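You operate a simulated robot arm through the tools that you are given. There is no shell and no other tool. Be economical: measure what you need, move in short steps, check, and stop when the job is done.

The job below is to be done with a simulated robot arm. You get a single attempt, and the scene is never put back.

Task
Close the white table: lamps off, dials at F and WIDE, turntable clear.
Fine: both photo lamps; TURN dial at F, blue dial at WIDE; the turntable's ink bottle goes in the white tray on the desk; take no shot. Set down upright: brown ink bottle.

Only the result counts: the job must be done as asked and must still hold three seconds after the hand-in. Knocking over, shifting, dropping, spilling or breaking anything else fails it.

Robot
A 7-joint arm with a two-finger parallel gripper, fixed in place. Base frame: the origin is at the foot of the arm, x ahead of it, y to its left, z up; the work surface is at about z = 860. Units: mm, degrees, N and s.
Its first joint turns from -149.0 to 149.0 degrees. Payload 3.5 kg.
The TCP is the grasp point between the finger pads, 23 mm short of the fingertips. In the tool frame z runs along the fingers and y along their closing line. The gripper opens to 94 mm. The fingers are 38 mm wide and 10 mm thick; the gripper's body (54 by 96 mm) begins 39 mm behind the TCP.
Orientation is that of the tool frame in the base frame, as a unit quaternion [w, x, y, z]. With the fingers straight down and closing along the base's y, the tool's x points along the base's -x, its y along +y and its z along -z.

Tools
- The arm moves only by the tool send_rows. Its argument "steps" is a list of rows, each a list of 3 entries, a list of its own where there are three numbers: the shift along the tool's x, y, z in mm, then the turn, a rotation vector about the tool's x, y, z in degrees, then the finger opening in mm, from 0 to 94. In form: [[[x, y, z], [ax, ay, az], claw], ...]. A call has 1 to 20 rows; each row shifts and turns the commanded pose from where the row before left it, along the tool's axes as they then stand. Each row takes 0.2 s and may step no farther than 50 mm and 8.6 degrees from the row before; otherwise, or with a gripper value out of range, the whole call is refused. A pose out of reach is approached as far as the arm can. The call stops where the force on the tool passes 90 N (or 10 N more than at its start, if that is more) or the arm is blocked; 0.2 s more then pass. The fingers move at their own pace (about 153 mm/s each) and stop on an object; they squeeze with about 26 N. The grip force told is the motor's: it shows also when the fingers shut on nothing. Time passes only in rows, and 0.2 s behind the last, so rows that do not move let the fingers close. It gives the time, the measured TCP pose, the force on the tool (base axes), the opening and the grip force at its end, in the units of the frame above (readings bear some noise), with the torque about the TCP (base axes, N m) and any sound that the robot's microphone picked up, and new pictures: "views" is both (left out), scene, wrist or none.
- Cameras (640 x 400 px; columns grow to the right, rows downward): "scene" is fixed at [211.6, -518.5, 1453.2]; the picture's right is [-0.96, 0.28, 0.00], its down [0.16, 0.54, -0.82] and it looks along [-0.23, -0.79, -0.57] (base axes); focal length 214 px, centre (320, 200). "wrist" rides on the gripper at [86, 16, -75] in the tool frame; the picture's right is [-0.18, 0.98, 0.00], its down [-0.58, -0.11, -0.81] and it looks along [-0.79, -0.15, 0.59] (tool axes); focal length 243 px, centre (320, 200). There is no depth. A picture from a camera that has moved, and an enlarged one, comes with that camera's place and axes in the base frame and with its lens. The place of the scene camera against the robot may be out by one fixed shift of up to 25 mm in any direction.
- close_up(camera, box): a new picture of the part [left, top, right, bottom] of that camera's present view, enlarged. The clock stands still meanwhile.
- sign_off(): hands the job in; it is judged then, once.

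Work in short steps. Places have to be worked out from the pictures, the camera data and where the tool is seen: move nearer, look again, correct. Check each grasp and each placing, and mend what went wrong. You have 120 turns and 200 pictures in all, those below and enlarged ones among them. Open the gripper and draw the arm clear of the work before you hand the job in, unless the task says otherwise; then end with one line.

The tools are called after "Request:" as name(argument=value, ...) on one line, values as JSON. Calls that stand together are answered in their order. send_rows: Moves the arm, as the interface text tells. Its arguments: {"type":"object","properties":{"steps":{"type":"array","items":{"type":"array"}},"views":{"type":"string","enum":["both","scene","wrist","none"]}},"required":["steps"]} The other tools are called the same way: close_up (camera, box) takes an enlarged picture of a part of a camera's view; sign_off () hands the job in.

At the start:

```text
t: 0.0
ee_pos: [-56.5, -1097.2, 1185.4]
tool_rot: [0.0, 0.0, 1.0, -0.001]
contact_force: [-0.5, 0.1, 0.0]
moment: [-0.01, 0.02, 0.03]
finger_gap: 93.9
grasp_force: 0.0
```

scene: 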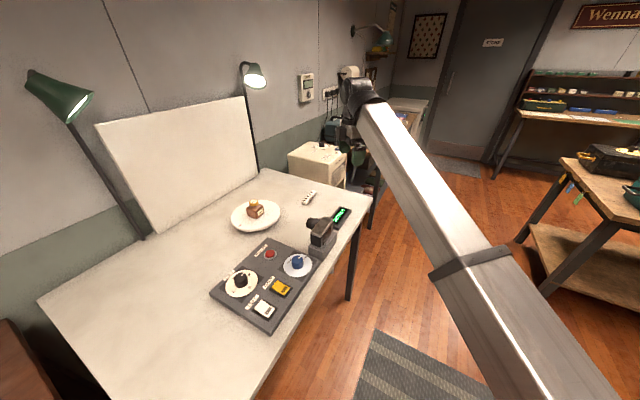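
wrist: 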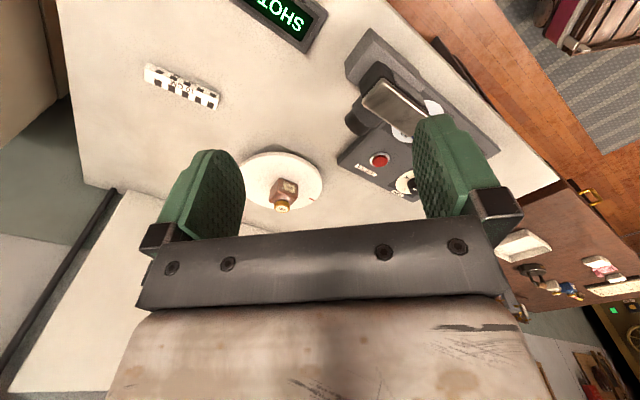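

The table with turntable, panel and camera is in view; the desk with the white tray is at the wrist view's right. I look closer at the panel and the desk.

Request:
close_up(camera="scene", box=[200, 180, 360, 340])

Request:
close_up(camera="wrist", box=[460, 180, 640, 340])

Request:
close_up(camera="wrist", box=[220, 0, 500, 220])

Request:
close_up(camera="scene", box=[0, 40, 300, 250])

```text
2.50 times, centred on (280, 260) of scene
camera zoom: at [211.6, -518.5, 1453.2], right [-0.96, 0.28, 0.0], down [0.16, 0.54, -0.82], along [-0.23, -0.79, -0.57], focal length 536 px, centre (420, 50)
```

zoom: 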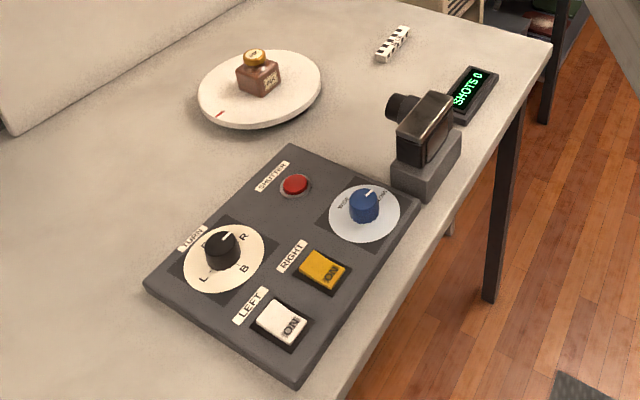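

```text
2.50 times, centred on (550, 260) of wrist
camera zoom: at [-141.5, -1079.4, 1259.9], right [0.18, 0.98, 0.0], down [0.58, -0.11, 0.81], along [0.79, -0.15, -0.59], focal length 606 px, centre (-255, 50)
```

zoom: 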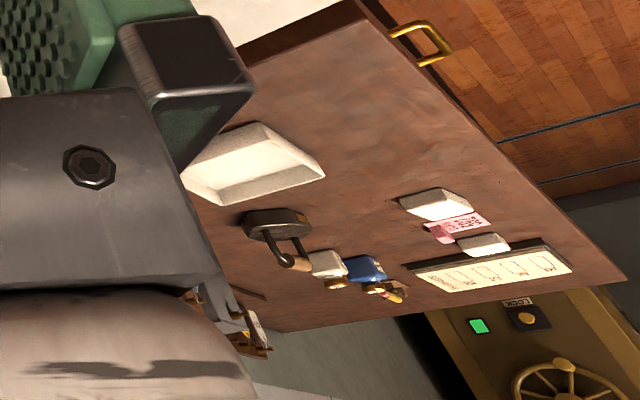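

```text
1.82 times, centred on (360, 110) of wrist
camera zoom: at [-141.5, -1079.4, 1259.9], right [0.18, 0.98, 0.0], down [0.58, -0.11, 0.81], along [0.79, -0.15, -0.59], focal length 441 px, centre (247, 364)
```

zoom: 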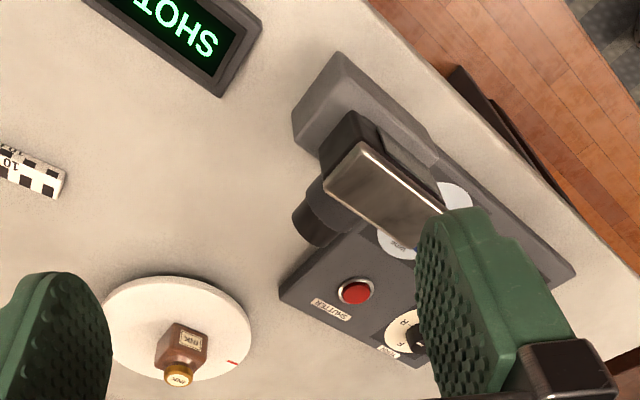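

```text
1.90 times, centred on (150, 145) of scene
camera zoom: at [211.6, -518.5, 1453.2], right [-0.96, 0.28, 0.0], down [0.16, 0.54, -0.82], along [-0.23, -0.79, -0.57], focal length 408 px, centre (644, 305)
```

zoom: 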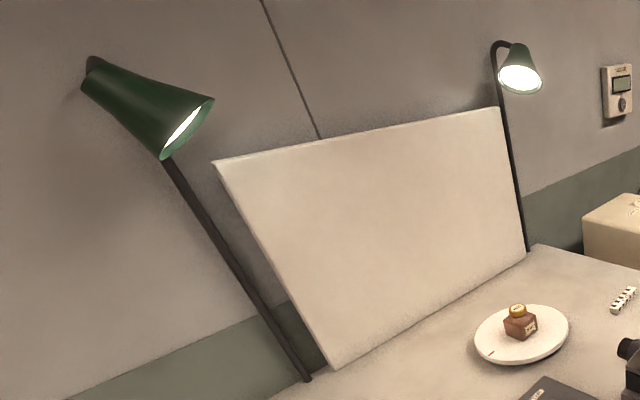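

Panel is roughly along x from (155,-957) (blue) to (328,-946) (TURN); the bottle near (285,-1245), tray around (820,-485). I move the arm so the wrist camera views the panel closer.

Request:
send_rows(steps=[[[-10, 40, 20], [0, 0, 0], 94], [[-10, 40, 20], [0, 0, 0], 94], [[-10, 40, 20], [0, 0, 0], 94], [[-10, 40, 20], [0, 0, 0], 94], [[-10, 40, 20], [0, 0, 0], 94]], views="wrist")

```text
t: 1.2
ee_pos: [-2.4, -894.6, 1086.3]
tool_rot: [0.001, 0.0, 1.0, 0.0]
contact_force: [0.3, -0.3, 0.0]
moment: [-0.01, 0.01, -0.03]
finger_gap: 94.0
grasp_force: 0.0
camera wrist: at [-88.3, -877.3, 1159.4], right [0.18, 0.98, 0.0], down [0.58, -0.11, 0.81], along [0.79, -0.15, -0.59], focal length 243 px, centre (320, 200)
```

wrist: 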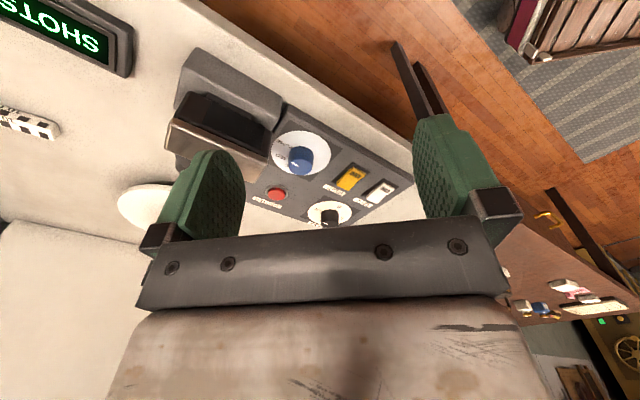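

Request:
close_up(camera="wrist", box=[240, 120, 420, 240])

```text
3.33 times, centred on (330, 180) of wrist
camera zoom: at [-88.3, -877.3, 1159.4], right [0.18, 0.98, 0.0], down [0.58, -0.11, 0.81], along [0.79, -0.15, -0.59], focal length 809 px, centre (287, 267)
```

zoom: 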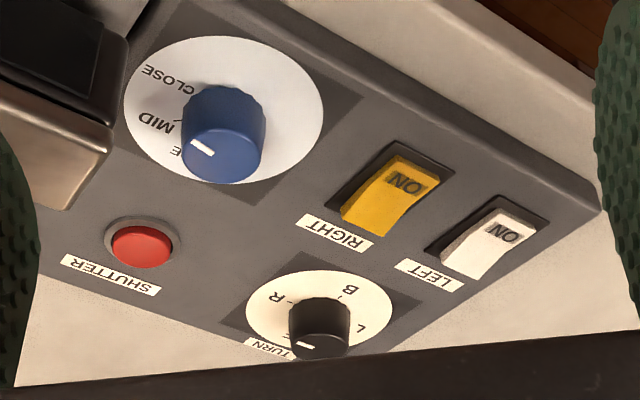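

Request:
close_up(camera="scene", box=[265, 235, 325, 280])

Request:
close_up(camera="scene", box=[215, 260, 275, 305])

Request:
close_up(camera="scene", box=[245, 270, 305, 325])

```text
8.89 times, centred on (295, 258) of scene
camera zoom: at [211.6, -518.5, 1453.2], right [-0.96, 0.28, 0.0], down [0.16, 0.54, -0.82], along [-0.23, -0.79, -0.57], focal length 1906 px, centre (542, -311)
```

zoom: 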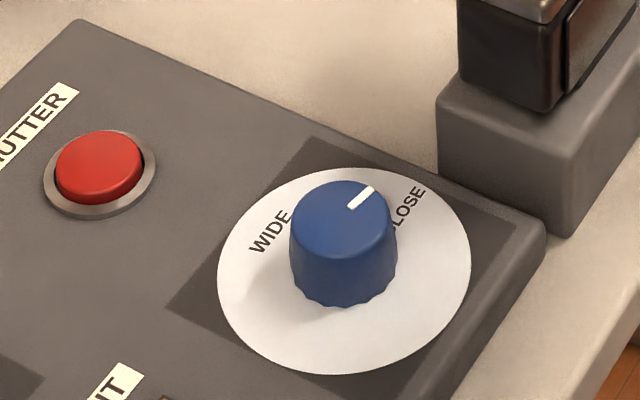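

```text
8.89 times, centred on (245, 282) of scene
camera zoom: at [211.6, -518.5, 1453.2], right [-0.96, 0.28, 0.0], down [0.16, 0.54, -0.82], along [-0.23, -0.79, -0.57], focal length 1906 px, centre (987, -533)
```

zoom: 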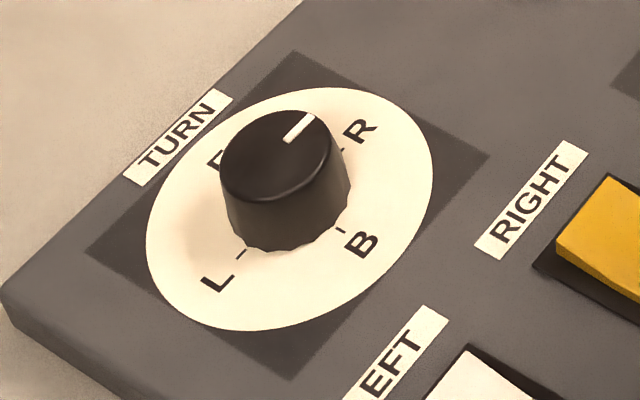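

```text
7.27 times, centred on (275, 298) of scene
camera zoom: at [211.6, -518.5, 1453.2], right [-0.96, 0.28, 0.0], down [0.16, 0.54, -0.82], along [-0.23, -0.79, -0.57], focal length 1560 px, centre (647, -509)
```

zoom: 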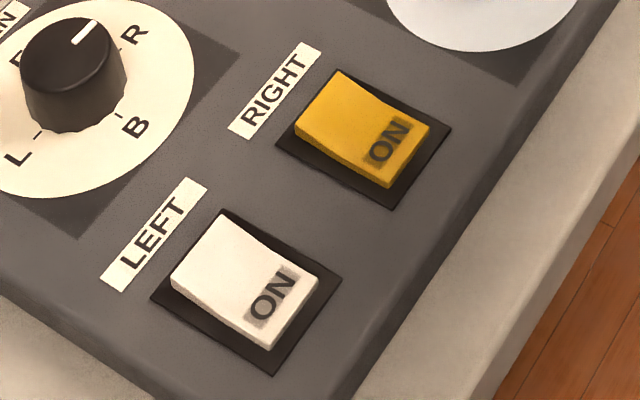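

TURN points at R and blue at CLOSE, both needing an anticlockwise turn; rockers are ON with the label-side end to press. I yaw the tool +90° so the wrist camera sits on the robot side, then move above the panel to look from there.

Request:
send_rows(steps=[[[0, 0, 0], [0, 0, 8.2], 94], [[0, 0, 0], [0, 0, 8.2], 94], [[0, 0, 0], [0, 0, 8.2], 94], [[0, 0, 0], [0, 0, 8.2], 94], [[0, 0, 0], [0, 0, 8.2], 94], [[0, 0, 0], [0, 0, 8.2], 94], [[0, 0, 0], [0, 0, 8.2], 94], [[0, 0, 0], [0, 0, 8.2], 94], [[0, 0, 0], [0, 0, 8.2], 94], [[0, 0, 0], [0, 0, 8.2], 94], [[0, 0, 0], [0, 0, 8], 94], [[0, 40, 0], [0, 0, 0], 94], [[0, 40, 0], [0, 0, 0], 94], [[0, 40, 0], [0, 0, 0], 94], [[0, 40, 0], [0, 0, 0], 94], [[0, 40, 0], [0, 0, 0], 94], [[0, 40, 0], [0, 0, 0], 94]], views="wrist")

```text
t: 4.8
ee_pos: [231.8, -895.0, 1088.2]
tool_rot: [0.001, 0.707, 0.707, 0.0]
contact_force: [0.6, 0.3, 0.2]
moment: [0.02, -0.02, 0.04]
finger_gap: 94.0
grasp_force: 0.2
camera wrist: at [248.3, -807.5, 1160.0], right [0.98, -0.18, 0.0], down [-0.11, -0.58, 0.81], along [-0.15, -0.79, -0.59], focal length 243 px, centre (320, 200)
```

wrist: 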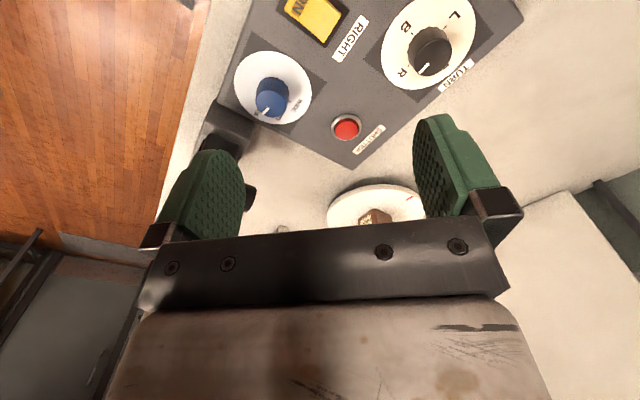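

From two wrist views: TURN centre ≈(338,-933), blue ≈(164,-952), panel top z≈877, knob tops ≈905, RIGHT rocker ≈(225,-885), LEFT ≈(275,-834). I move above the TURN knob at z≈960 and check.

Request:
send_rows(steps=[[[-10, 27, 20], [0, 0, 0], 70], [[-10, 27, 25], [0, 0, 0], 70], [[-10, 27, 25], [0, 0, 0], 70], [[-8, 26, 25], [0, 0, 0], 70], [[0, 0, 28], [0, 0, 0], 70], [[0, 0, 0], [0, 0, 0], 70]], views="both")

```text
t: 6.2
ee_pos: [342.8, -931.9, 963.9]
tool_rot: [0.0, 0.707, 0.707, 0.001]
contact_force: [-0.5, 0.9, 1.3]
moment: [0.01, 0.02, 0.03]
finger_gap: 70.2
grasp_force: 0.0
camera wrist: at [360.1, -844.6, 1037.1], right [0.98, -0.18, 0.0], down [-0.11, -0.58, 0.81], along [-0.15, -0.79, -0.59], focal length 243 px, centre (320, 200)
```

scene: 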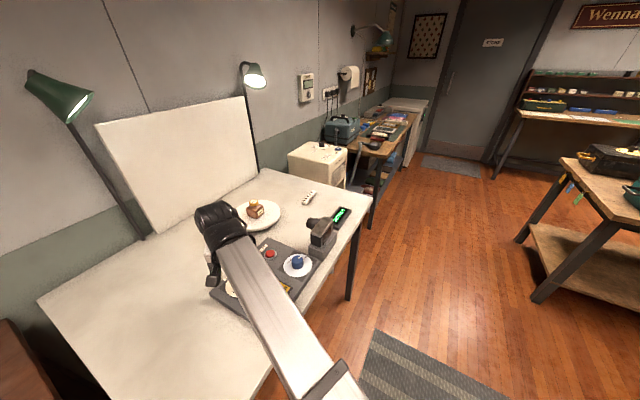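
wrist: 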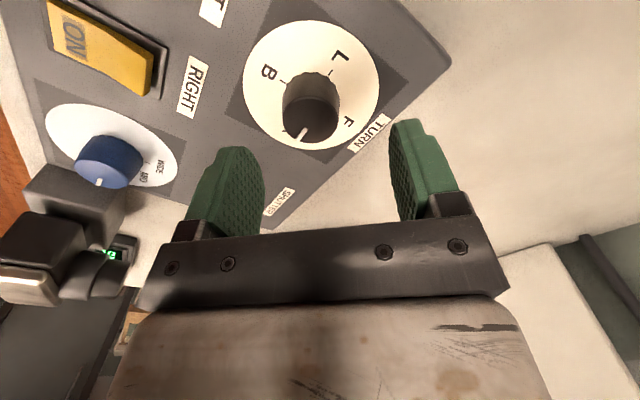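

The fingers straddle the knob (centre ≈(338,-932)). I shift 4.5 mm and descend to z≈906, then close.

Request:
send_rows(steps=[[[0, -4.5, 15], [0, 0, 0], 70], [[0, 0, 15], [0, 0, 0], 70], [[0, 0, 15], [0, 0, 0], 70], [[0, 0, 12], [0, 0, 0], 70], [[0, 0, 0], [0, 0, 0], 70]], views="wrist")

```text
t: 7.4
ee_pos: [335.9, -932.7, 908.4]
tool_rot: [0.0, 0.708, 0.707, 0.0]
contact_force: [0.0, -0.2, 0.5]
moment: [0.02, -0.01, 0.02]
finger_gap: 70.0
grasp_force: 0.1
camera wrist: at [353.6, -845.7, 980.2], right [0.98, -0.18, 0.0], down [-0.11, -0.58, 0.81], along [-0.15, -0.79, -0.59], focal length 243 px, centre (320, 200)
```

wrist: 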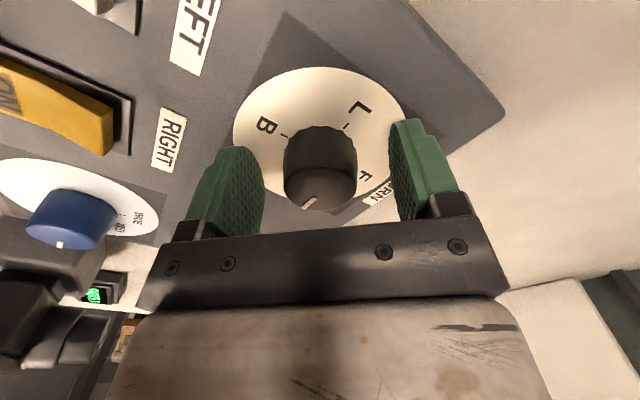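

Well centred. Close on the knob.

Request:
send_rows(steps=[[[0, 0, 0], [0, 0, 0], 30], [[0, 0, 0], [0, 0, 0], 30], [[0, 0, 0], [0, 0, 0], 30]], views="none")

```text
t: 8.2
ee_pos: [336.3, -932.2, 907.0]
tool_rot: [0.0, 0.707, 0.707, 0.0]
contact_force: [-5.0, -0.1, -1.3]
moment: [-0.11, 0.17, -0.02]
finger_gap: 37.5
grasp_force: 45.2
```

Gripped at 37.5 mm. I turn anticlockwise (−az) by about 45° and look.

Request:
send_rows(steps=[[[0, 0, 0], [0, 0, -7.5], 30], [[0, 0, 0], [0, 0, -7.5], 30], [[0, 0, 0], [0, 0, -7.5], 30], [[0, 0, 0], [0, 0, -7.5], 30], [[0, 0, 0], [0, 0, -7.5], 30], [[0, 0, 0], [0, 0, -7.5], 30]], views="both")

```text
t: 9.6
ee_pos: [334.0, -933.5, 906.7]
tool_rot: [-0.001, 0.382, 0.924, -0.001]
contact_force: [-36.5, 1.3, 7.9]
moment: [-0.34, 0.05, -0.11]
finger_gap: 37.5
grasp_force: 44.8
camera wrist: at [284.7, -860.7, 980.3], right [0.82, 0.57, 0.0], down [0.34, -0.49, 0.81], along [0.45, -0.67, -0.59], focal length 243 px, centre (320, 200)
```

scene: 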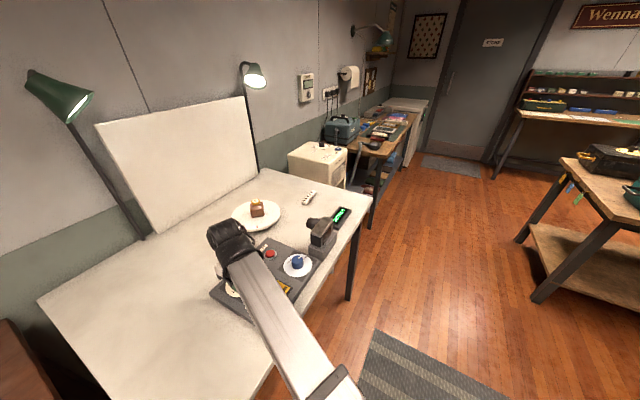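
wrist: 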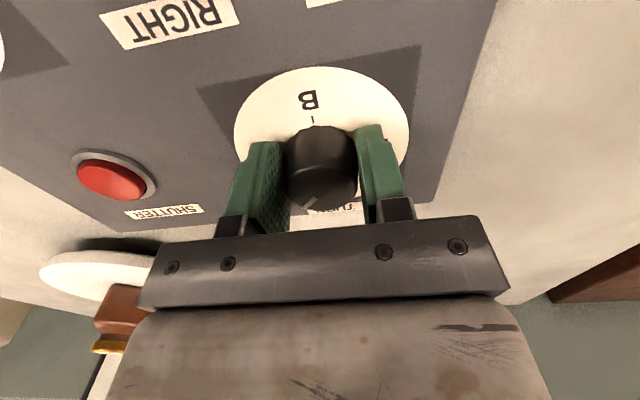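

Knob and turntable follow. Side force −36 N suggests my command is ~3 mm too far +x; I correct this and turn the remaining 45°.

Request:
send_rows(steps=[[[2.2, -2.2, 0], [0, 0, 0], 30], [[0, 0, 0], [0, 0, -7.5], 30], [[0, 0, 0], [0, 0, -7.5], 30], [[0, 0, 0], [0, 0, -7.5], 30], [[0, 0, 0], [0, 0, -7.5], 30], [[0, 0, 0], [0, 0, -7.5], 30], [[0, 0, 0], [0, 0, -7.5], 30], [[0, 0, 0], [0, 0, 0], 30]], views="both")

Request:
close_up(camera="wrist", box=[220, 40, 430, 230])

```text
t: 11.4
ee_pos: [332.9, -935.8, 906.2]
tool_rot: [-0.002, 0.0, 1.0, -0.003]
contact_force: [-26.7, -33.4, 15.7]
moment: [-0.86, -0.3, -0.16]
finger_gap: 37.5
grasp_force: 44.9
camera wrist: at [246.9, -919.5, 980.4], right [0.18, 0.98, -0.01], down [0.58, -0.1, 0.8], along [0.79, -0.15, -0.59], focal length 243 px, centre (320, 200)
```

scene: 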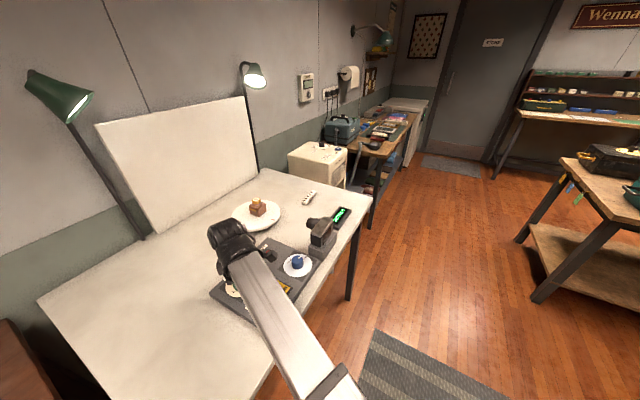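
wrist: 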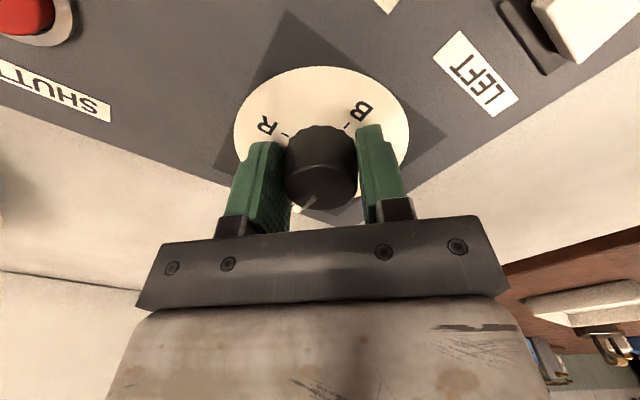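

```text
2.11 times, centred on (325, 135) of wrist
camera zoom: at [246.9, -919.5, 980.4], right [0.18, 0.98, -0.01], down [0.58, -0.1, 0.8], along [0.79, -0.15, -0.59], focal length 511 px, centre (310, 337)
```

zoom: 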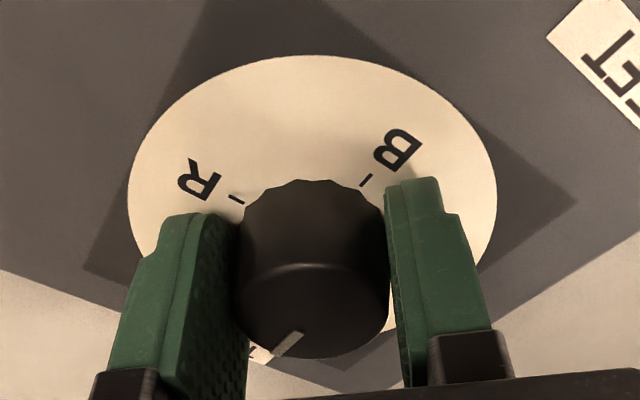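

Turned 90°. I release and rise to check the pointer.

Request:
send_rows(steps=[[[2, -2, 0], [0, 0, 0], 30], [[0, 0, 0], [0, 0, 0], 60], [[0, 0, 0], [0, 0, 0], 70], [[0, 0, -30], [0, 0, 0], 70], [[0, 0, -40], [0, 0, 0], 70], [[20, 0, -40], [0, 0, 0], 70], [[30, 0, -20], [0, 0, 0], 70]], views="wrist")

Request:
close_up(camera="wrist", box=[220, 40, 430, 230])

```text
t: 13.0
ee_pos: [283.8, -932.7, 1038.2]
tool_rot: [0.0, -0.001, 1.0, 0.0]
contact_force: [-0.1, 0.5, -0.6]
moment: [-0.06, -0.02, 0.03]
finger_gap: 70.2
grasp_force: 0.1
camera wrist: at [197.1, -916.4, 1112.0], right [0.18, 0.98, 0.0], down [0.58, -0.11, 0.81], along [0.79, -0.15, -0.59], focal length 243 px, centre (320, 200)
```

wrist: 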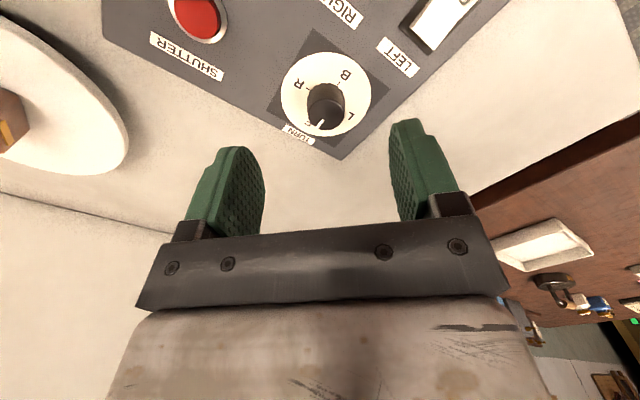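

```text
2.11 times, centred on (325, 135) of wrist
camera zoom: at [197.1, -916.4, 1112.0], right [0.18, 0.98, 0.0], down [0.58, -0.11, 0.81], along [0.79, -0.15, -0.59], focal length 511 px, centre (310, 337)
```

zoom: 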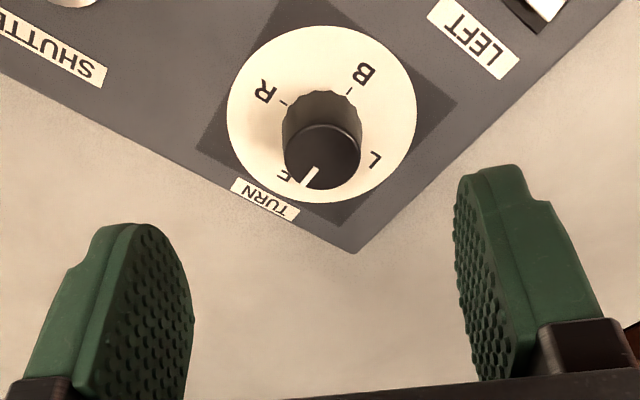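

TURN reads F. Next the blue dial: yaw +135° so the 90° anticlockwise twist keeps the wrist camera off the photo camera.

Request:
send_rows(steps=[[[0, 0, 0], [0, 0, 8.45], 70], [[0, 0, 0], [0, 0, 8.45], 70], [[0, 0, 0], [0, 0, 8.45], 70], [[0, 0, 0], [0, 0, 8.45], 70], [[0, 0, 0], [0, 0, 8.45], 70], [[0, 0, 0], [0, 0, 8.45], 70], [[0, 0, 0], [0, 0, 8.45], 70], [[0, 0, 0], [0, 0, 8.45], 70], [[0, 0, 0], [0, 0, 8.45], 70], [[0, 0, 0], [0, 0, 8.45], 70], [[0, 0, 0], [0, 0, 8.45], 70], [[0, 0, 0], [0, 0, 8.45], 70], [[0, 0, 0], [0, 0, 8.45], 70], [[0, 0, 0], [0, 0, 8.45], 70], [[0, 0, 0], [0, 0, 8.4], 70], [[0, 0, 0], [0, 0, 8.4], 70], [[0, 0, 0], [0, 0, 0], 70]], views="none")

```text
t: 16.6
ee_pos: [282.1, -936.7, 1036.0]
tool_rot: [0.0, 0.925, 0.381, 0.0]
contact_force: [-0.2, 0.8, 0.2]
moment: [-0.01, 0.02, 0.02]
finger_gap: 70.2
grasp_force: 0.0
```

Now translate to above the blue knob (164,-952) at z≈966.

Request:
send_rows(steps=[[[-32, -25, 10], [0, 0, 0], 70], [[-32, -24, 10], [0, 0, 0], 70], [[-30, -24, 10], [0, 0, 0], 70], [[0, 0, 20], [0, 0, 0], 70], [[0, 0, 20], [0, 0, 0], 70], [[0, 0, 0], [0, 0, 0], 70]], views="both")

Request:
close_up(camera="wrist", box=[200, 0, 460, 220])

```text
t: 18.0
ee_pos: [163.8, -951.1, 966.0]
tool_rot: [0.001, 0.924, 0.382, 0.0]
contact_force: [0.0, 0.3, -0.2]
moment: [0.01, 0.0, -0.01]
finger_gap: 69.9
grasp_force: 0.2
camera wrist: at [237.2, -900.3, 1039.5], right [0.56, -0.83, 0.0], down [-0.49, -0.33, 0.81], along [-0.67, -0.45, -0.59], focal length 243 px, centre (320, 200)
```

scene: 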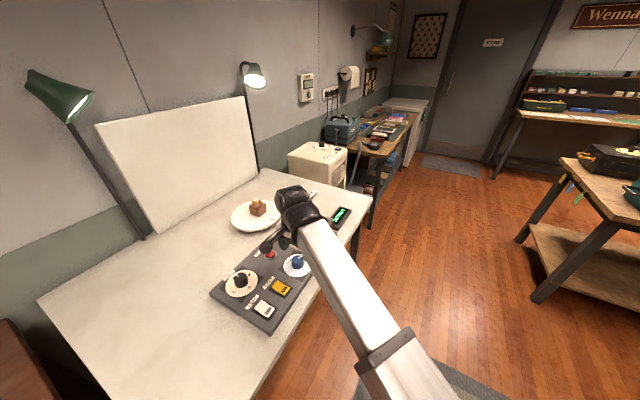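
wrist: 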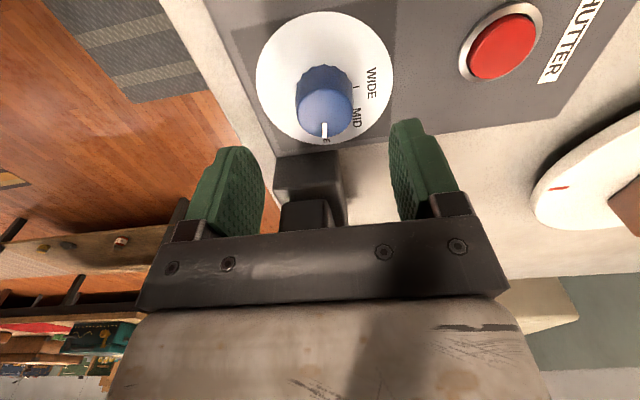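

```text
1.82 times, centred on (330, 110) of wrist
camera zoom: at [237.2, -900.3, 1039.5], right [0.56, -0.83, 0.0], down [-0.49, -0.33, 0.81], along [-0.67, -0.45, -0.59], focal length 441 px, centre (302, 364)
```

zoom: 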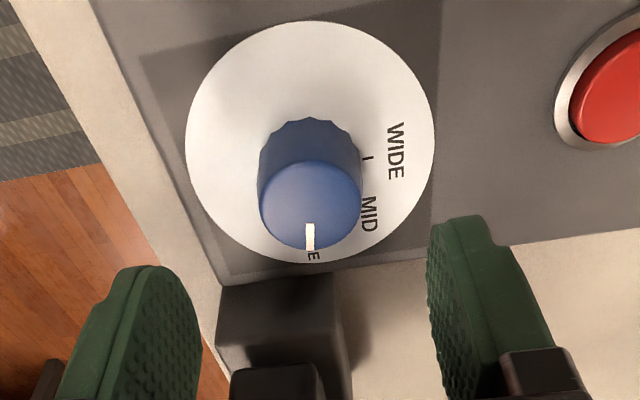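

WIDE sits 90° anticlockwise from the pointer (CLOSE). To check clearance to the photo camera, I take a close-up of it.

Request:
close_up(camera="scene", box=[240, 190, 360, 280])

Request:
send_rows(steps=[[[0, 0, 0], [0, 0, 7.5], 70], [[0, 0, 0], [0, 0, 7.5], 70], [[0, 0, 0], [0, 0, 7.5], 70], [[0, 0, 0], [0, 0, 7.5], 70], [[0, 0, 0], [0, 0, 7.5], 70], [[0, 0, 0], [0, 0, 7.5], 70], [[0, 0, 0], [0, 0, 0], 70]], views="wrist")

```text
4.44 times, centred on (300, 235) of scene
camera zoom: at [211.6, -518.5, 1453.2], right [-0.96, 0.28, 0.0], down [0.16, 0.54, -0.82], along [-0.23, -0.79, -0.57], focal length 953 px, centre (409, 44)
```

zoom: 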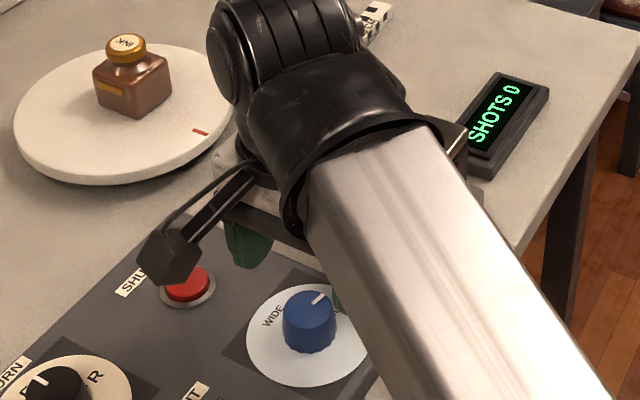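

```text
t: 19.6
ee_pos: [163.1, -950.5, 967.1]
tool_rot: [0.0, 1.0, -0.001, 0.0]
contact_force: [0.6, 0.1, -1.4]
moment: [-0.01, 0.03, -0.02]
finger_gap: 70.2
grasp_force: 0.1
camera wrist: at [250.8, -966.2, 1040.6], right [-0.19, -0.98, 0.0], down [-0.58, 0.11, 0.81], along [-0.79, 0.15, -0.59], focal length 243 px, centre (320, 200)
```

wrist: 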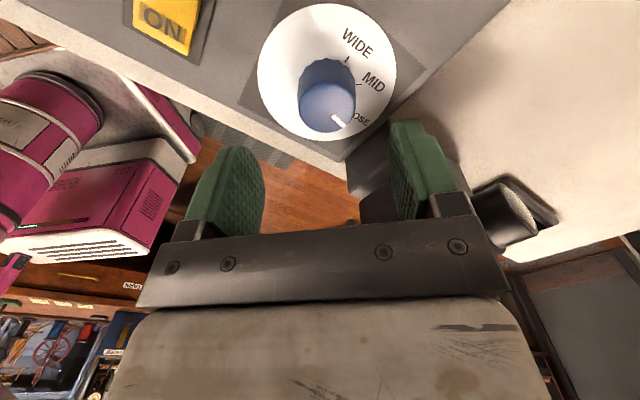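

Clearance to the camera looks fine with this yaw (twist ends with tool x toward the robot). Descend onto the knob at (165,-953) and close.

Request:
send_rows(steps=[[[2, 2.5, 20], [0, 0, 0], 70], [[0, 0, 15], [0, 0, 0], 70], [[0, 0, 15], [0, 0, 0], 70], [[0, 0, 9], [0, 0, 0], 70], [[0, 0, 0], [0, 0, 0], 70], [[0, 0, 0], [0, 0, 0], 30], [[0, 0, 0], [0, 0, 0], 30], [[0, 0, 0], [0, 0, 0], 30]], views="wrist")

```text
t: 21.4
ee_pos: [164.9, -954.4, 908.1]
tool_rot: [0.001, 1.0, -0.001, 0.0]
contact_force: [-1.1, -25.5, 2.1]
moment: [-0.74, 0.15, 0.09]
finger_gap: 37.0
grasp_force: 45.2
camera wrist: at [252.9, -970.0, 980.4], right [-0.19, -0.98, 0.0], down [-0.58, 0.11, 0.81], along [-0.79, 0.15, -0.59], focal length 243 px, centre (320, 200)
```

wrist: 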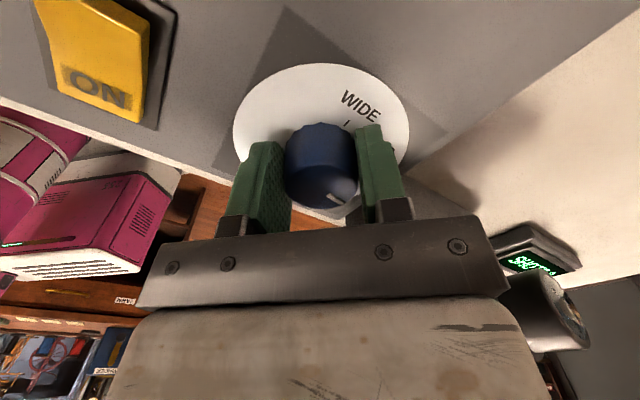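

Gripped; side force −25 N in y, so I relax 2 mm in −y and turn 90° anticlockwise.

Request:
send_rows(steps=[[[0, 2.2, 0], [0, 0, 0], 30], [[0, 0, 0], [0, 0, -7.5], 30], [[0, 0, 0], [0, 0, -7.5], 30], [[0, 0, 0], [0, 0, -7.5], 30], [[0, 0, 0], [0, 0, -7.5], 30], [[0, 0, 0], [0, 0, -7.5], 30], [[0, 0, 0], [0, 0, -7.5], 30], [[0, 0, 0], [0, 0, -7.5], 30], [[0, 0, 0], [0, 0, -7.5], 30], [[0, 0, 0], [0, 0, -7.5], 30], [[0, 0, 0], [0, 0, -7.5], 30], [[0, 0, 0], [0, 0, -7.5], 30], [[0, 0, 0], [0, 0, -7.5], 30], [[0, 0, 0], [0, 0, 0], 30]], views="wrist")

Request:
close_up(camera="wrist", box=[220, 40, 430, 230])

```text
t: 24.4
ee_pos: [163.2, -953.0, 907.1]
tool_rot: [-0.005, 0.707, 0.707, 0.002]
contact_force: [-28.5, 39.0, -10.1]
moment: [0.85, 0.53, -0.02]
finger_gap: 37.0
grasp_force: 45.1
camera wrist: at [180.4, -866.5, 981.6], right [0.98, -0.18, -0.01], down [-0.11, -0.59, 0.8], along [-0.15, -0.79, -0.6], focal length 243 px, centre (320, 200)
```

wrist: 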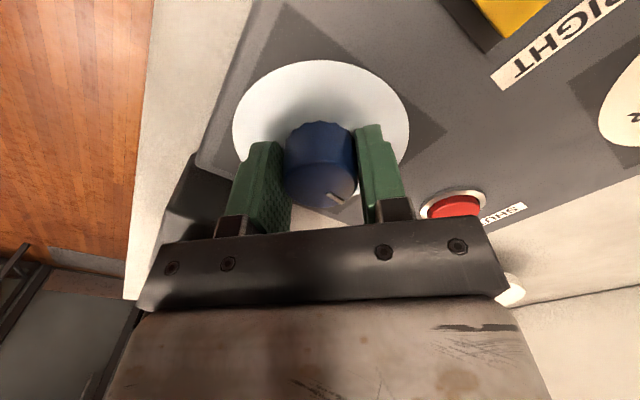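

```text
2.11 times, centred on (325, 135) of wrist
camera zoom: at [180.4, -866.5, 981.6], right [0.98, -0.18, -0.01], down [-0.11, -0.59, 0.8], along [-0.15, -0.79, -0.6], focal length 511 px, centre (310, 337)
```

zoom: 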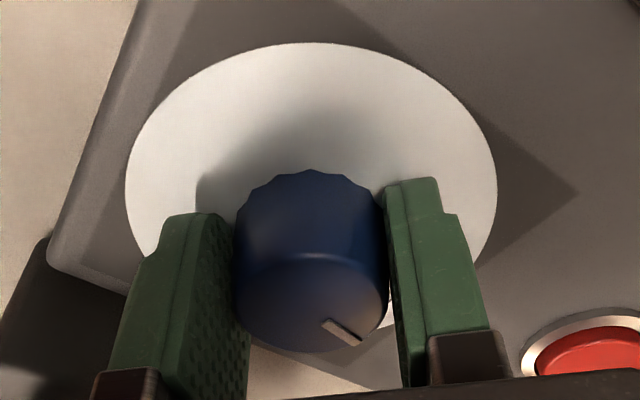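

Relax, release and rise to check.

Request:
send_rows(steps=[[[2, -1.5, 0], [0, 0, 0], 30], [[0, 0, 0], [0, 0, 0], 60], [[0, 0, 0], [0, 0, 0], 60], [[0, 0, -30], [0, 0, 0], 60], [[0, 0, -30], [0, 0, 0], 60], [[0, 0, -40], [0, 0, 0], 60], [[20, 0, -20], [0, 0, 0], 60]], views="wrist")

Request:
close_up(camera="wrist", box=[220, 40, 430, 230])

```text
t: 26.0
ee_pos: [164.9, -932.1, 1028.6]
tool_rot: [0.0, 0.708, 0.707, 0.001]
contact_force: [0.1, 0.1, -0.2]
moment: [0.01, 0.02, 0.01]
finger_gap: 60.3
grasp_force: 0.0
camera wrist: at [182.0, -845.3, 1101.8], right [0.98, -0.18, 0.0], down [-0.11, -0.58, 0.81], along [-0.15, -0.79, -0.59], focal length 243 px, centre (320, 200)
```

wrist: 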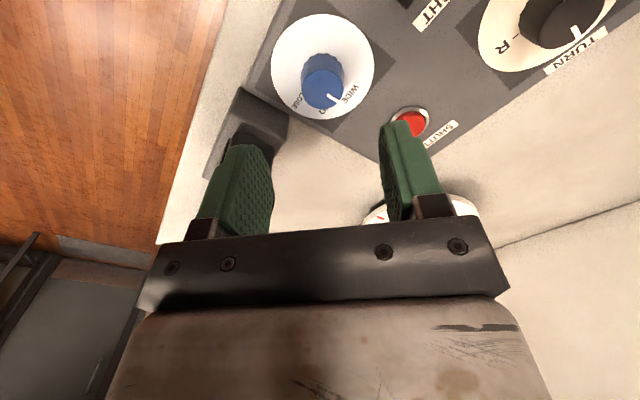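

```text
2.11 times, centred on (325, 135) of wrist
camera zoom: at [182.0, -845.3, 1101.8], right [0.98, -0.18, 0.0], down [-0.11, -0.58, 0.81], along [-0.15, -0.79, -0.59], focal length 511 px, centre (310, 337)
```

zoom: 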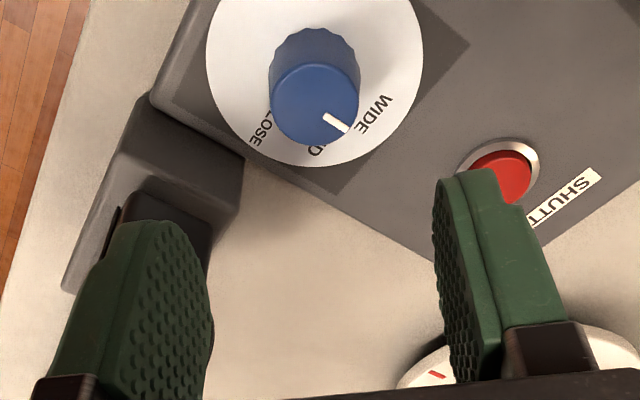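

SHOTS unaffected as far as seen; blue reads WIDE. Now I close the fingers, yaw +45° to align with the panel, and view the rockers.

Request:
send_rows(steps=[[[34, 38, 0], [0, 0, 7.5], 0], [[25, 42, 0], [0, 0, 7.5], 0], [[20, 44, 0], [0, 0, 7.5], 0], [[10, 20, 0], [0, 0, 7.5], 0], [[0, 0, 0], [0, 0, 7.5], 0], [[0, 0, 0], [0, 0, 7.5], 0], [[0, 0, 0], [0, 0, 0], 0]], views="both")

Request:
close_up(camera="scene", box=[220, 190, 360, 300])

```text
refused: row 1 steps farther than a row can; nothing moved
```

```text
3.64 times, centred on (290, 245) of scene
camera zoom: at [211.6, -518.5, 1453.2], right [-0.96, 0.28, 0.0], down [0.16, 0.54, -0.82], along [-0.23, -0.79, -0.57], focal length 780 px, centre (429, 36)
```

zoom: 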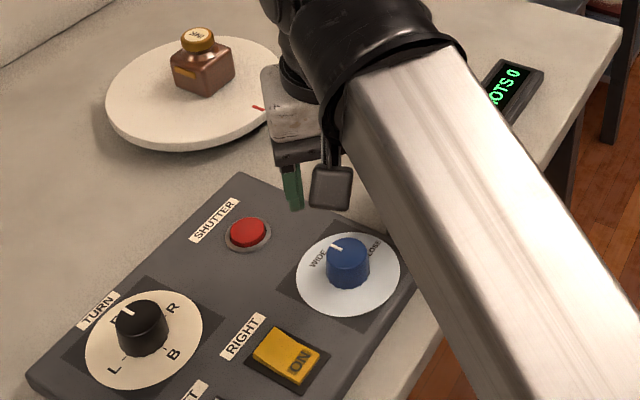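

Both dials look right (F, WIDE) and SHOTS 0. That row was too long; resend with shorter steps.

Request:
send_rows(steps=[[[25, 29, 0], [0, 0, 0], 0], [[25, 29, 0], [0, 0, 0], 0], [[25, 29, 0], [0, 0, 0], 0], [[26, 28, 0], [0, 0, 0], 0], [[0, 0, 0], [0, 0, 7.5], 0], [[0, 0, 0], [0, 0, 7.5], 0], [[0, 0, 0], [0, 0, 7.5], 0], [[0, 0, 0], [0, 0, 7.5], 0], [[0, 0, 0], [0, 0, 7.5], 0], [[0, 0, 0], [0, 0, 7.5], 0], [[0, 0, 0], [0, 0, 0], 0]], views="wrist")

Request:
close_up(camera="wrist", box=[220, 0, 460, 200])

```text
t: 28.4
ee_pos: [278.7, -831.9, 1028.8]
tool_rot: [0.0, 0.925, 0.381, 0.0]
contact_force: [0.4, 0.3, 0.1]
moment: [0.01, -0.01, -0.01]
finger_gap: 0.0
grasp_force: 25.7
camera wrist: at [351.7, -782.0, 1100.7], right [0.56, -0.83, 0.0], down [-0.49, -0.33, 0.81], along [-0.67, -0.45, -0.59], focal length 243 px, centre (320, 200)
```

wrist: 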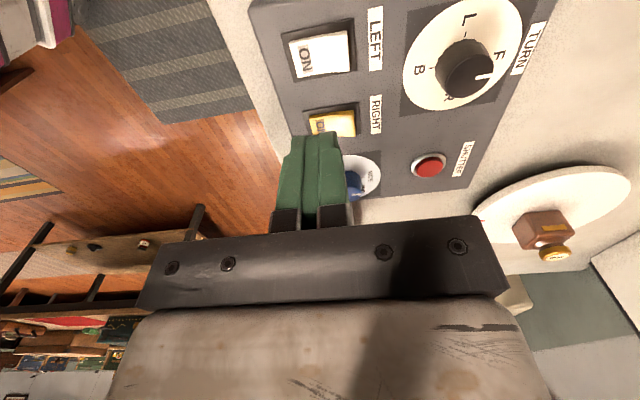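

```text
2.00 times, centred on (340, 100) of wrist
camera zoom: at [351.7, -782.0, 1100.7], right [0.56, -0.83, 0.0], down [-0.49, -0.33, 0.81], along [-0.67, -0.45, -0.59], focal length 485 px, centre (280, 400)
```

zoom: 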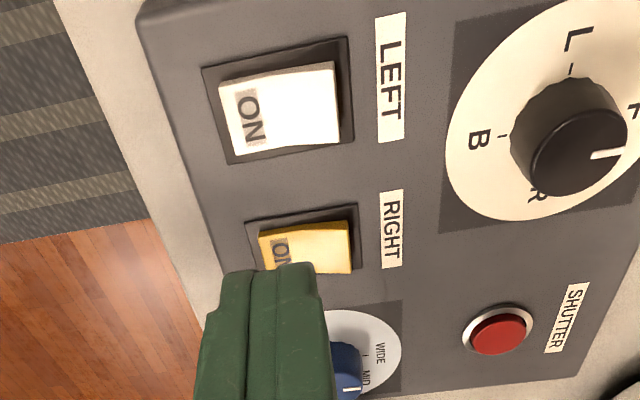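

LEFT's press point ≈(286.5,-842.5), RIGHT's ≈(235.5,-892). I move over LEFT's label-side end and go down to TCP z≈925.

Request:
send_rows(steps=[[[-2, 13, 30], [0, 0, 0], 0], [[0, 0, 30], [0, 0, 0], 0], [[0, 0, 25], [0, 0, 0], 0], [[0, 0, 17], [0, 0, 0], 0], [[0, 0, 0], [0, 0, 0], 0]], views="wrist")

Request:
close_up(camera="wrist", box=[220, 0, 460, 200])

```text
t: 29.6
ee_pos: [285.4, -843.9, 924.5]
tool_rot: [-0.001, 0.924, 0.382, 0.0]
contact_force: [-0.2, -0.5, 0.2]
moment: [0.0, -0.01, -0.02]
finger_gap: 0.0
grasp_force: 26.4
camera wrist: at [358.0, -792.9, 998.8], right [0.56, -0.83, 0.0], down [-0.49, -0.33, 0.81], along [-0.67, -0.45, -0.59], focal length 243 px, centre (320, 200)
```

wrist: 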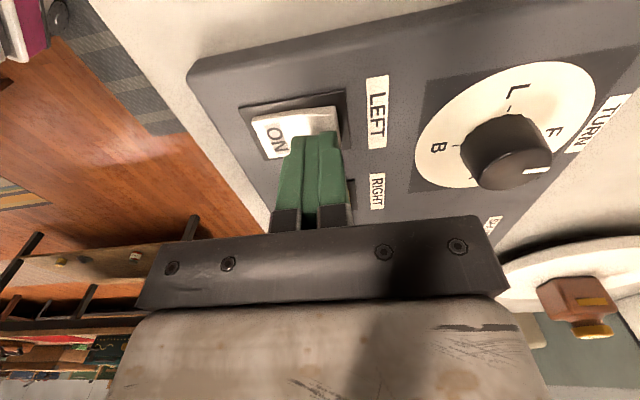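

```text
2.00 times, centred on (340, 100) of wrist
camera zoom: at [358.0, -792.9, 998.8], right [0.56, -0.83, 0.0], down [-0.49, -0.33, 0.81], along [-0.67, -0.45, -0.59], focal length 485 px, centre (280, 400)
```

zoom: 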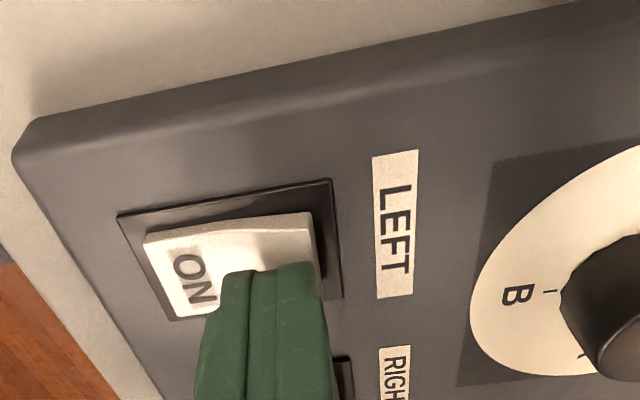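

Tips are over the raised (label) end. I press down in small steps.

Request:
send_rows(steps=[[[0, 0, 4], [0, 0, 0], 0], [[0, 0, 4], [0, 0, 0], 0], [[0, 0, 3], [0, 0, 0], 0], [[0, 0, 3], [0, 0, 0], 0], [[0, 0, 0], [0, 0, 0], 0]], views="scene")

```text
t: 30.8
ee_pos: [288.1, -843.5, 914.2]
tool_rot: [0.001, 0.924, 0.382, 0.0]
contact_force: [-3.5, -7.9, 38.7]
moment: [0.1, 0.33, 0.02]
finger_gap: 0.0
grasp_force: 26.2
heard: click
```

scene: 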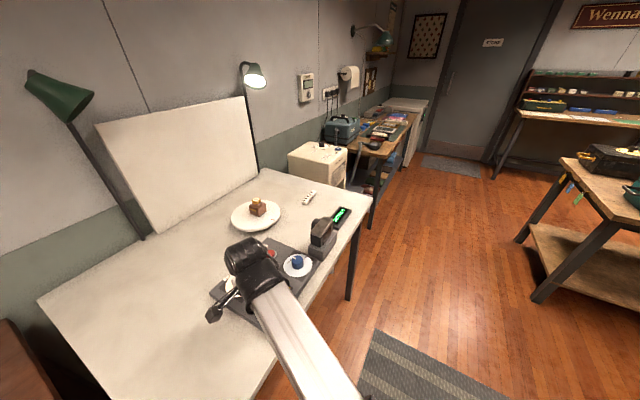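

Click heard, left lamp is off. Rise, shift to RIGHT's press point and press the same way.

Request:
send_rows(steps=[[[0, 0, -25], [0, 0, 0], 0], [[-36, -1, 0], [0, 0, 0], 0], [[-35, 0, 0], [0, 0, 0], 0], [[0, 0, 14], [0, 0, 0], 0], [[0, 0, 0], [0, 0, 0], 0]], views="wrist")

Request:
close_up(camera="wrist", box=[220, 0, 460, 200])

```text
t: 32.0
ee_pos: [234.3, -893.8, 924.1]
tool_rot: [0.0, 0.924, 0.381, 0.0]
contact_force: [-0.1, 0.3, -0.1]
moment: [-0.01, -0.01, -0.01]
finger_gap: 0.0
grasp_force: 25.9
camera wrist: at [306.4, -844.3, 997.3], right [0.56, -0.83, 0.0], down [-0.49, -0.33, 0.81], along [-0.67, -0.45, -0.59], focal length 243 px, centre (320, 200)
```

wrist: 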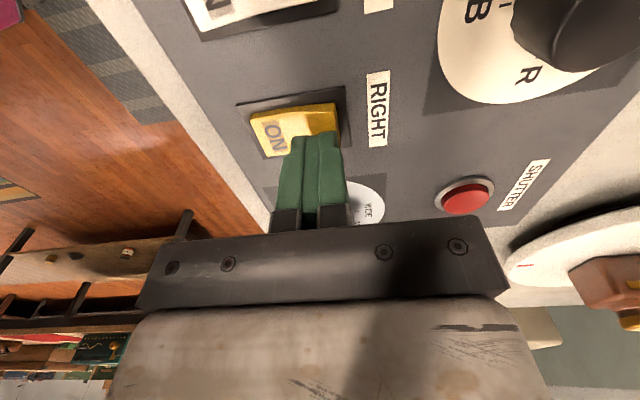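

```text
2.00 times, centred on (340, 100) of wrist
camera zoom: at [306.4, -844.3, 997.3], right [0.56, -0.83, 0.0], down [-0.49, -0.33, 0.81], along [-0.67, -0.45, -0.59], focal length 485 px, centre (280, 400)
```

zoom: 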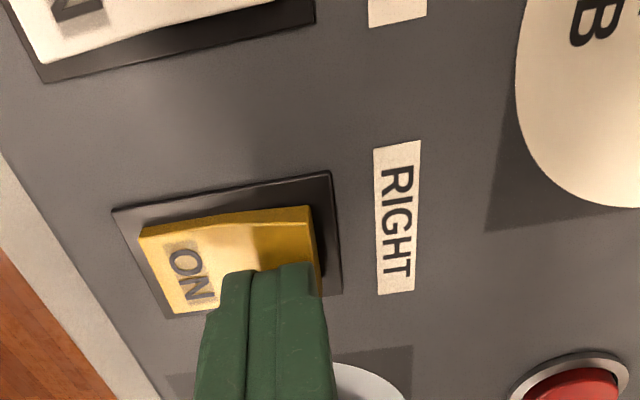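

Same relative position as with LEFT; press.

Request:
send_rows(steps=[[[0, 0, 4], [0, 0, 0], 0], [[0, 0, 4], [0, 0, 0], 0], [[0, 0, 3], [0, 0, 0], 0], [[0, 0, 3], [0, 0, 0], 0], [[0, 0, 0], [0, 0, 0], 0], [[0, 0, -30], [0, 0, 0], 0], [[0, 0, -30], [0, 0, 0], 0]], views="scene")

```text
t: 33.6
ee_pos: [234.3, -892.9, 968.3]
tool_rot: [-0.001, 0.924, 0.382, 0.001]
contact_force: [0.4, -0.1, 0.5]
moment: [0.02, 0.03, 0.01]
finger_gap: 0.0
grasp_force: 26.4
heard: click
```

scene: 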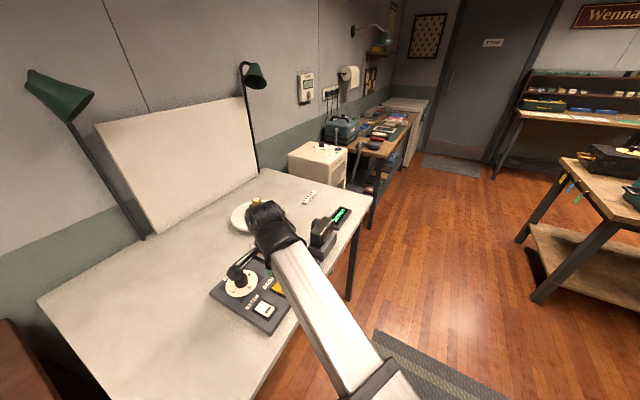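

Both lamps are off. Now for the bottle, which is far out (r≈1270): I rise and yaw so the wrist camera faces outward (tool x toward −y), letting me tilt fingers outward with the camera on top.

Request:
send_rows(steps=[[[0, 0, -45], [0, 0, 0], 60], [[0, 0, -45], [0, 0, 0], 60], [[0, 0, -45], [0, 0, 0], 60], [[0, 0, -45], [0, 0, 0], 60], [[0, 0, 0], [0, 0, -8.5], 60], [[0, 0, 0], [0, 0, -8.5], 60], [[0, 0, 0], [0, 0, -8.5], 60], [[0, 0, 0], [0, 0, -8.5], 60], [[0, 0, 0], [0, 0, -8.5], 60], [[0, 0, 0], [0, 0, -8.5], 60], [[0, 0, 0], [0, 0, -8.5], 60], [[0, 0, 0], [0, 0, -8.5], 60], [[0, 0, 0], [0, 0, -8.5], 60], [[0, 0, 0], [0, 0, -8.5], 60], [[0, 0, 0], [0, 0, -8.5], 60], [[0, 0, 0], [0, 0, -8.5], 60], [[0, 0, 0], [0, 0, -8.5], 60], [[0, 0, 0], [0, 0, -8.5], 60], [[0, 0, 0], [0, 0, -8.5], 60], [[0, 0, 0], [0, 0, -8.5], 60]], views="none")

Request:
send_rows(steps=[[[0, 0, 0], [0, 0, -8.5], 60], [[0, 0, 0], [0, 0, -8.5], 60], [[0, 0, 0], [0, 0, -8.5], 60], [[0, 0, 0], [0, 0, -8.5], 60], [[0, 0, 0], [0, 0, -8.5], 60], [[0, 0, 0], [0, 0, -8.5], 60], [[0, 0, 0], [0, 0, -8.5], 60], [[0, 0, 0], [0, 0, -8.5], 60], [[0, 0, 0], [0, 0, -8.5], 60], [[0, 0, 0], [0, 0, -8.5], 60], [[0, 0, 0], [0, 0, -8.5], 60], [[0, 0, 0], [0, 0, -8.5], 60], [[0, 0, 0], [0, 0, 0], 60]], views="both")

```text
t: 35.8
ee_pos: [238.4, -894.0, 1148.7]
tool_rot: [0.003, 0.691, 0.723, 0.002]
contact_force: [19.4, 0.6, -3.6]
moment: [-0.48, 1.79, -1.91]
finger_gap: 60.1
grasp_force: 0.1
stopped in row 11: the force on the tool passed its limit at 130 N (the readings are from after the stop); the commanded pose is now the measured one
```

```text
t: 36.1
ee_pos: [238.4, -893.7, 1147.7]
tool_rot: [0.007, 0.689, 0.724, 0.004]
contact_force: [19.9, 0.7, -4.5]
moment: [-0.51, 1.83, -1.97]
finger_gap: 60.0
grasp_force: 0.0
stopped in row 1: the force on the tool passed its limit at 140 N (the readings are from after the stop); the commanded pose is now the measured one
camera wrist: at [250.3, -805.3, 1221.8], right [0.99, -0.14, 0.02], down [-0.09, -0.58, 0.81], along [-0.1, -0.8, -0.59], focal length 243 px, centre (320, 200)
```

scene: 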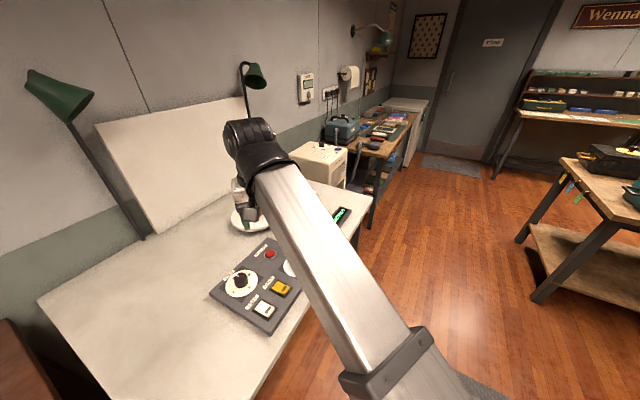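
wrist: 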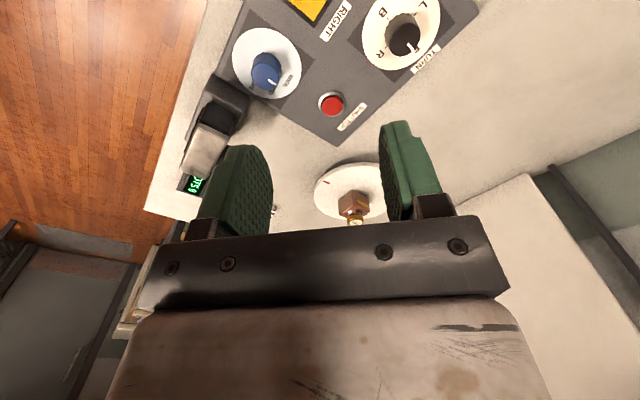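

The wrist camera mount touches the forearm at this height (tool x toward the robot). I back the yaw off, go lower where it passed before, and check forces.

Request:
send_rows(steps=[[[0, 0, 0], [0, 0, 8], 60], [[0, 0, 0], [0, 0, 8], 60], [[0, 0, 20], [0, 0, 4], 60], [[0, 0, 40], [0, 0, 0], 60], [[0, 0, 40], [0, 0, 0], 60], [[0, 0, 20], [0, 0, 0], 60], [[0, 0, 0], [0, 0, 0], 60]], views="none")

```text
t: 37.7
ee_pos: [239.1, -890.8, 1028.1]
tool_rot: [0.005, 0.803, 0.596, 0.006]
contact_force: [-0.5, -0.3, -0.1]
moment: [0.0, -0.01, -0.03]
finger_gap: 60.1
grasp_force: 0.2
```

Free again. Rotate at z≈1028 past +y to tool x = −x.

Request:
send_rows(steps=[[[0, 0, 0], [0, 0, -8.2], 60], [[0, 0, 0], [0, 0, -8.2], 60], [[0, 0, 0], [0, 0, -8.2], 60], [[0, 0, 0], [0, 0, -8.2], 60], [[0, 0, 0], [0, 0, -8.2], 60], [[0, 0, 0], [0, 0, -8.2], 60], [[0, 0, 0], [0, 0, -8.2], 60], [[0, 0, 0], [0, 0, -8.2], 60], [[0, 0, 0], [0, 0, -8.2], 60], [[0, 0, 0], [0, 0, -8.2], 60], [[0, 0, 0], [0, 0, -8.2], 60], [[0, 0, 0], [0, 0, -8.2], 60], [[0, 0, 0], [0, 0, -8.2], 60]], views="none")

```text
t: 40.5
ee_pos: [241.3, -893.5, 1029.4]
tool_rot: [0.008, 0.002, 1.0, -0.001]
contact_force: [-0.7, 0.7, -1.0]
moment: [-0.01, -0.02, -0.03]
finger_gap: 60.1
grasp_force: 0.1
```

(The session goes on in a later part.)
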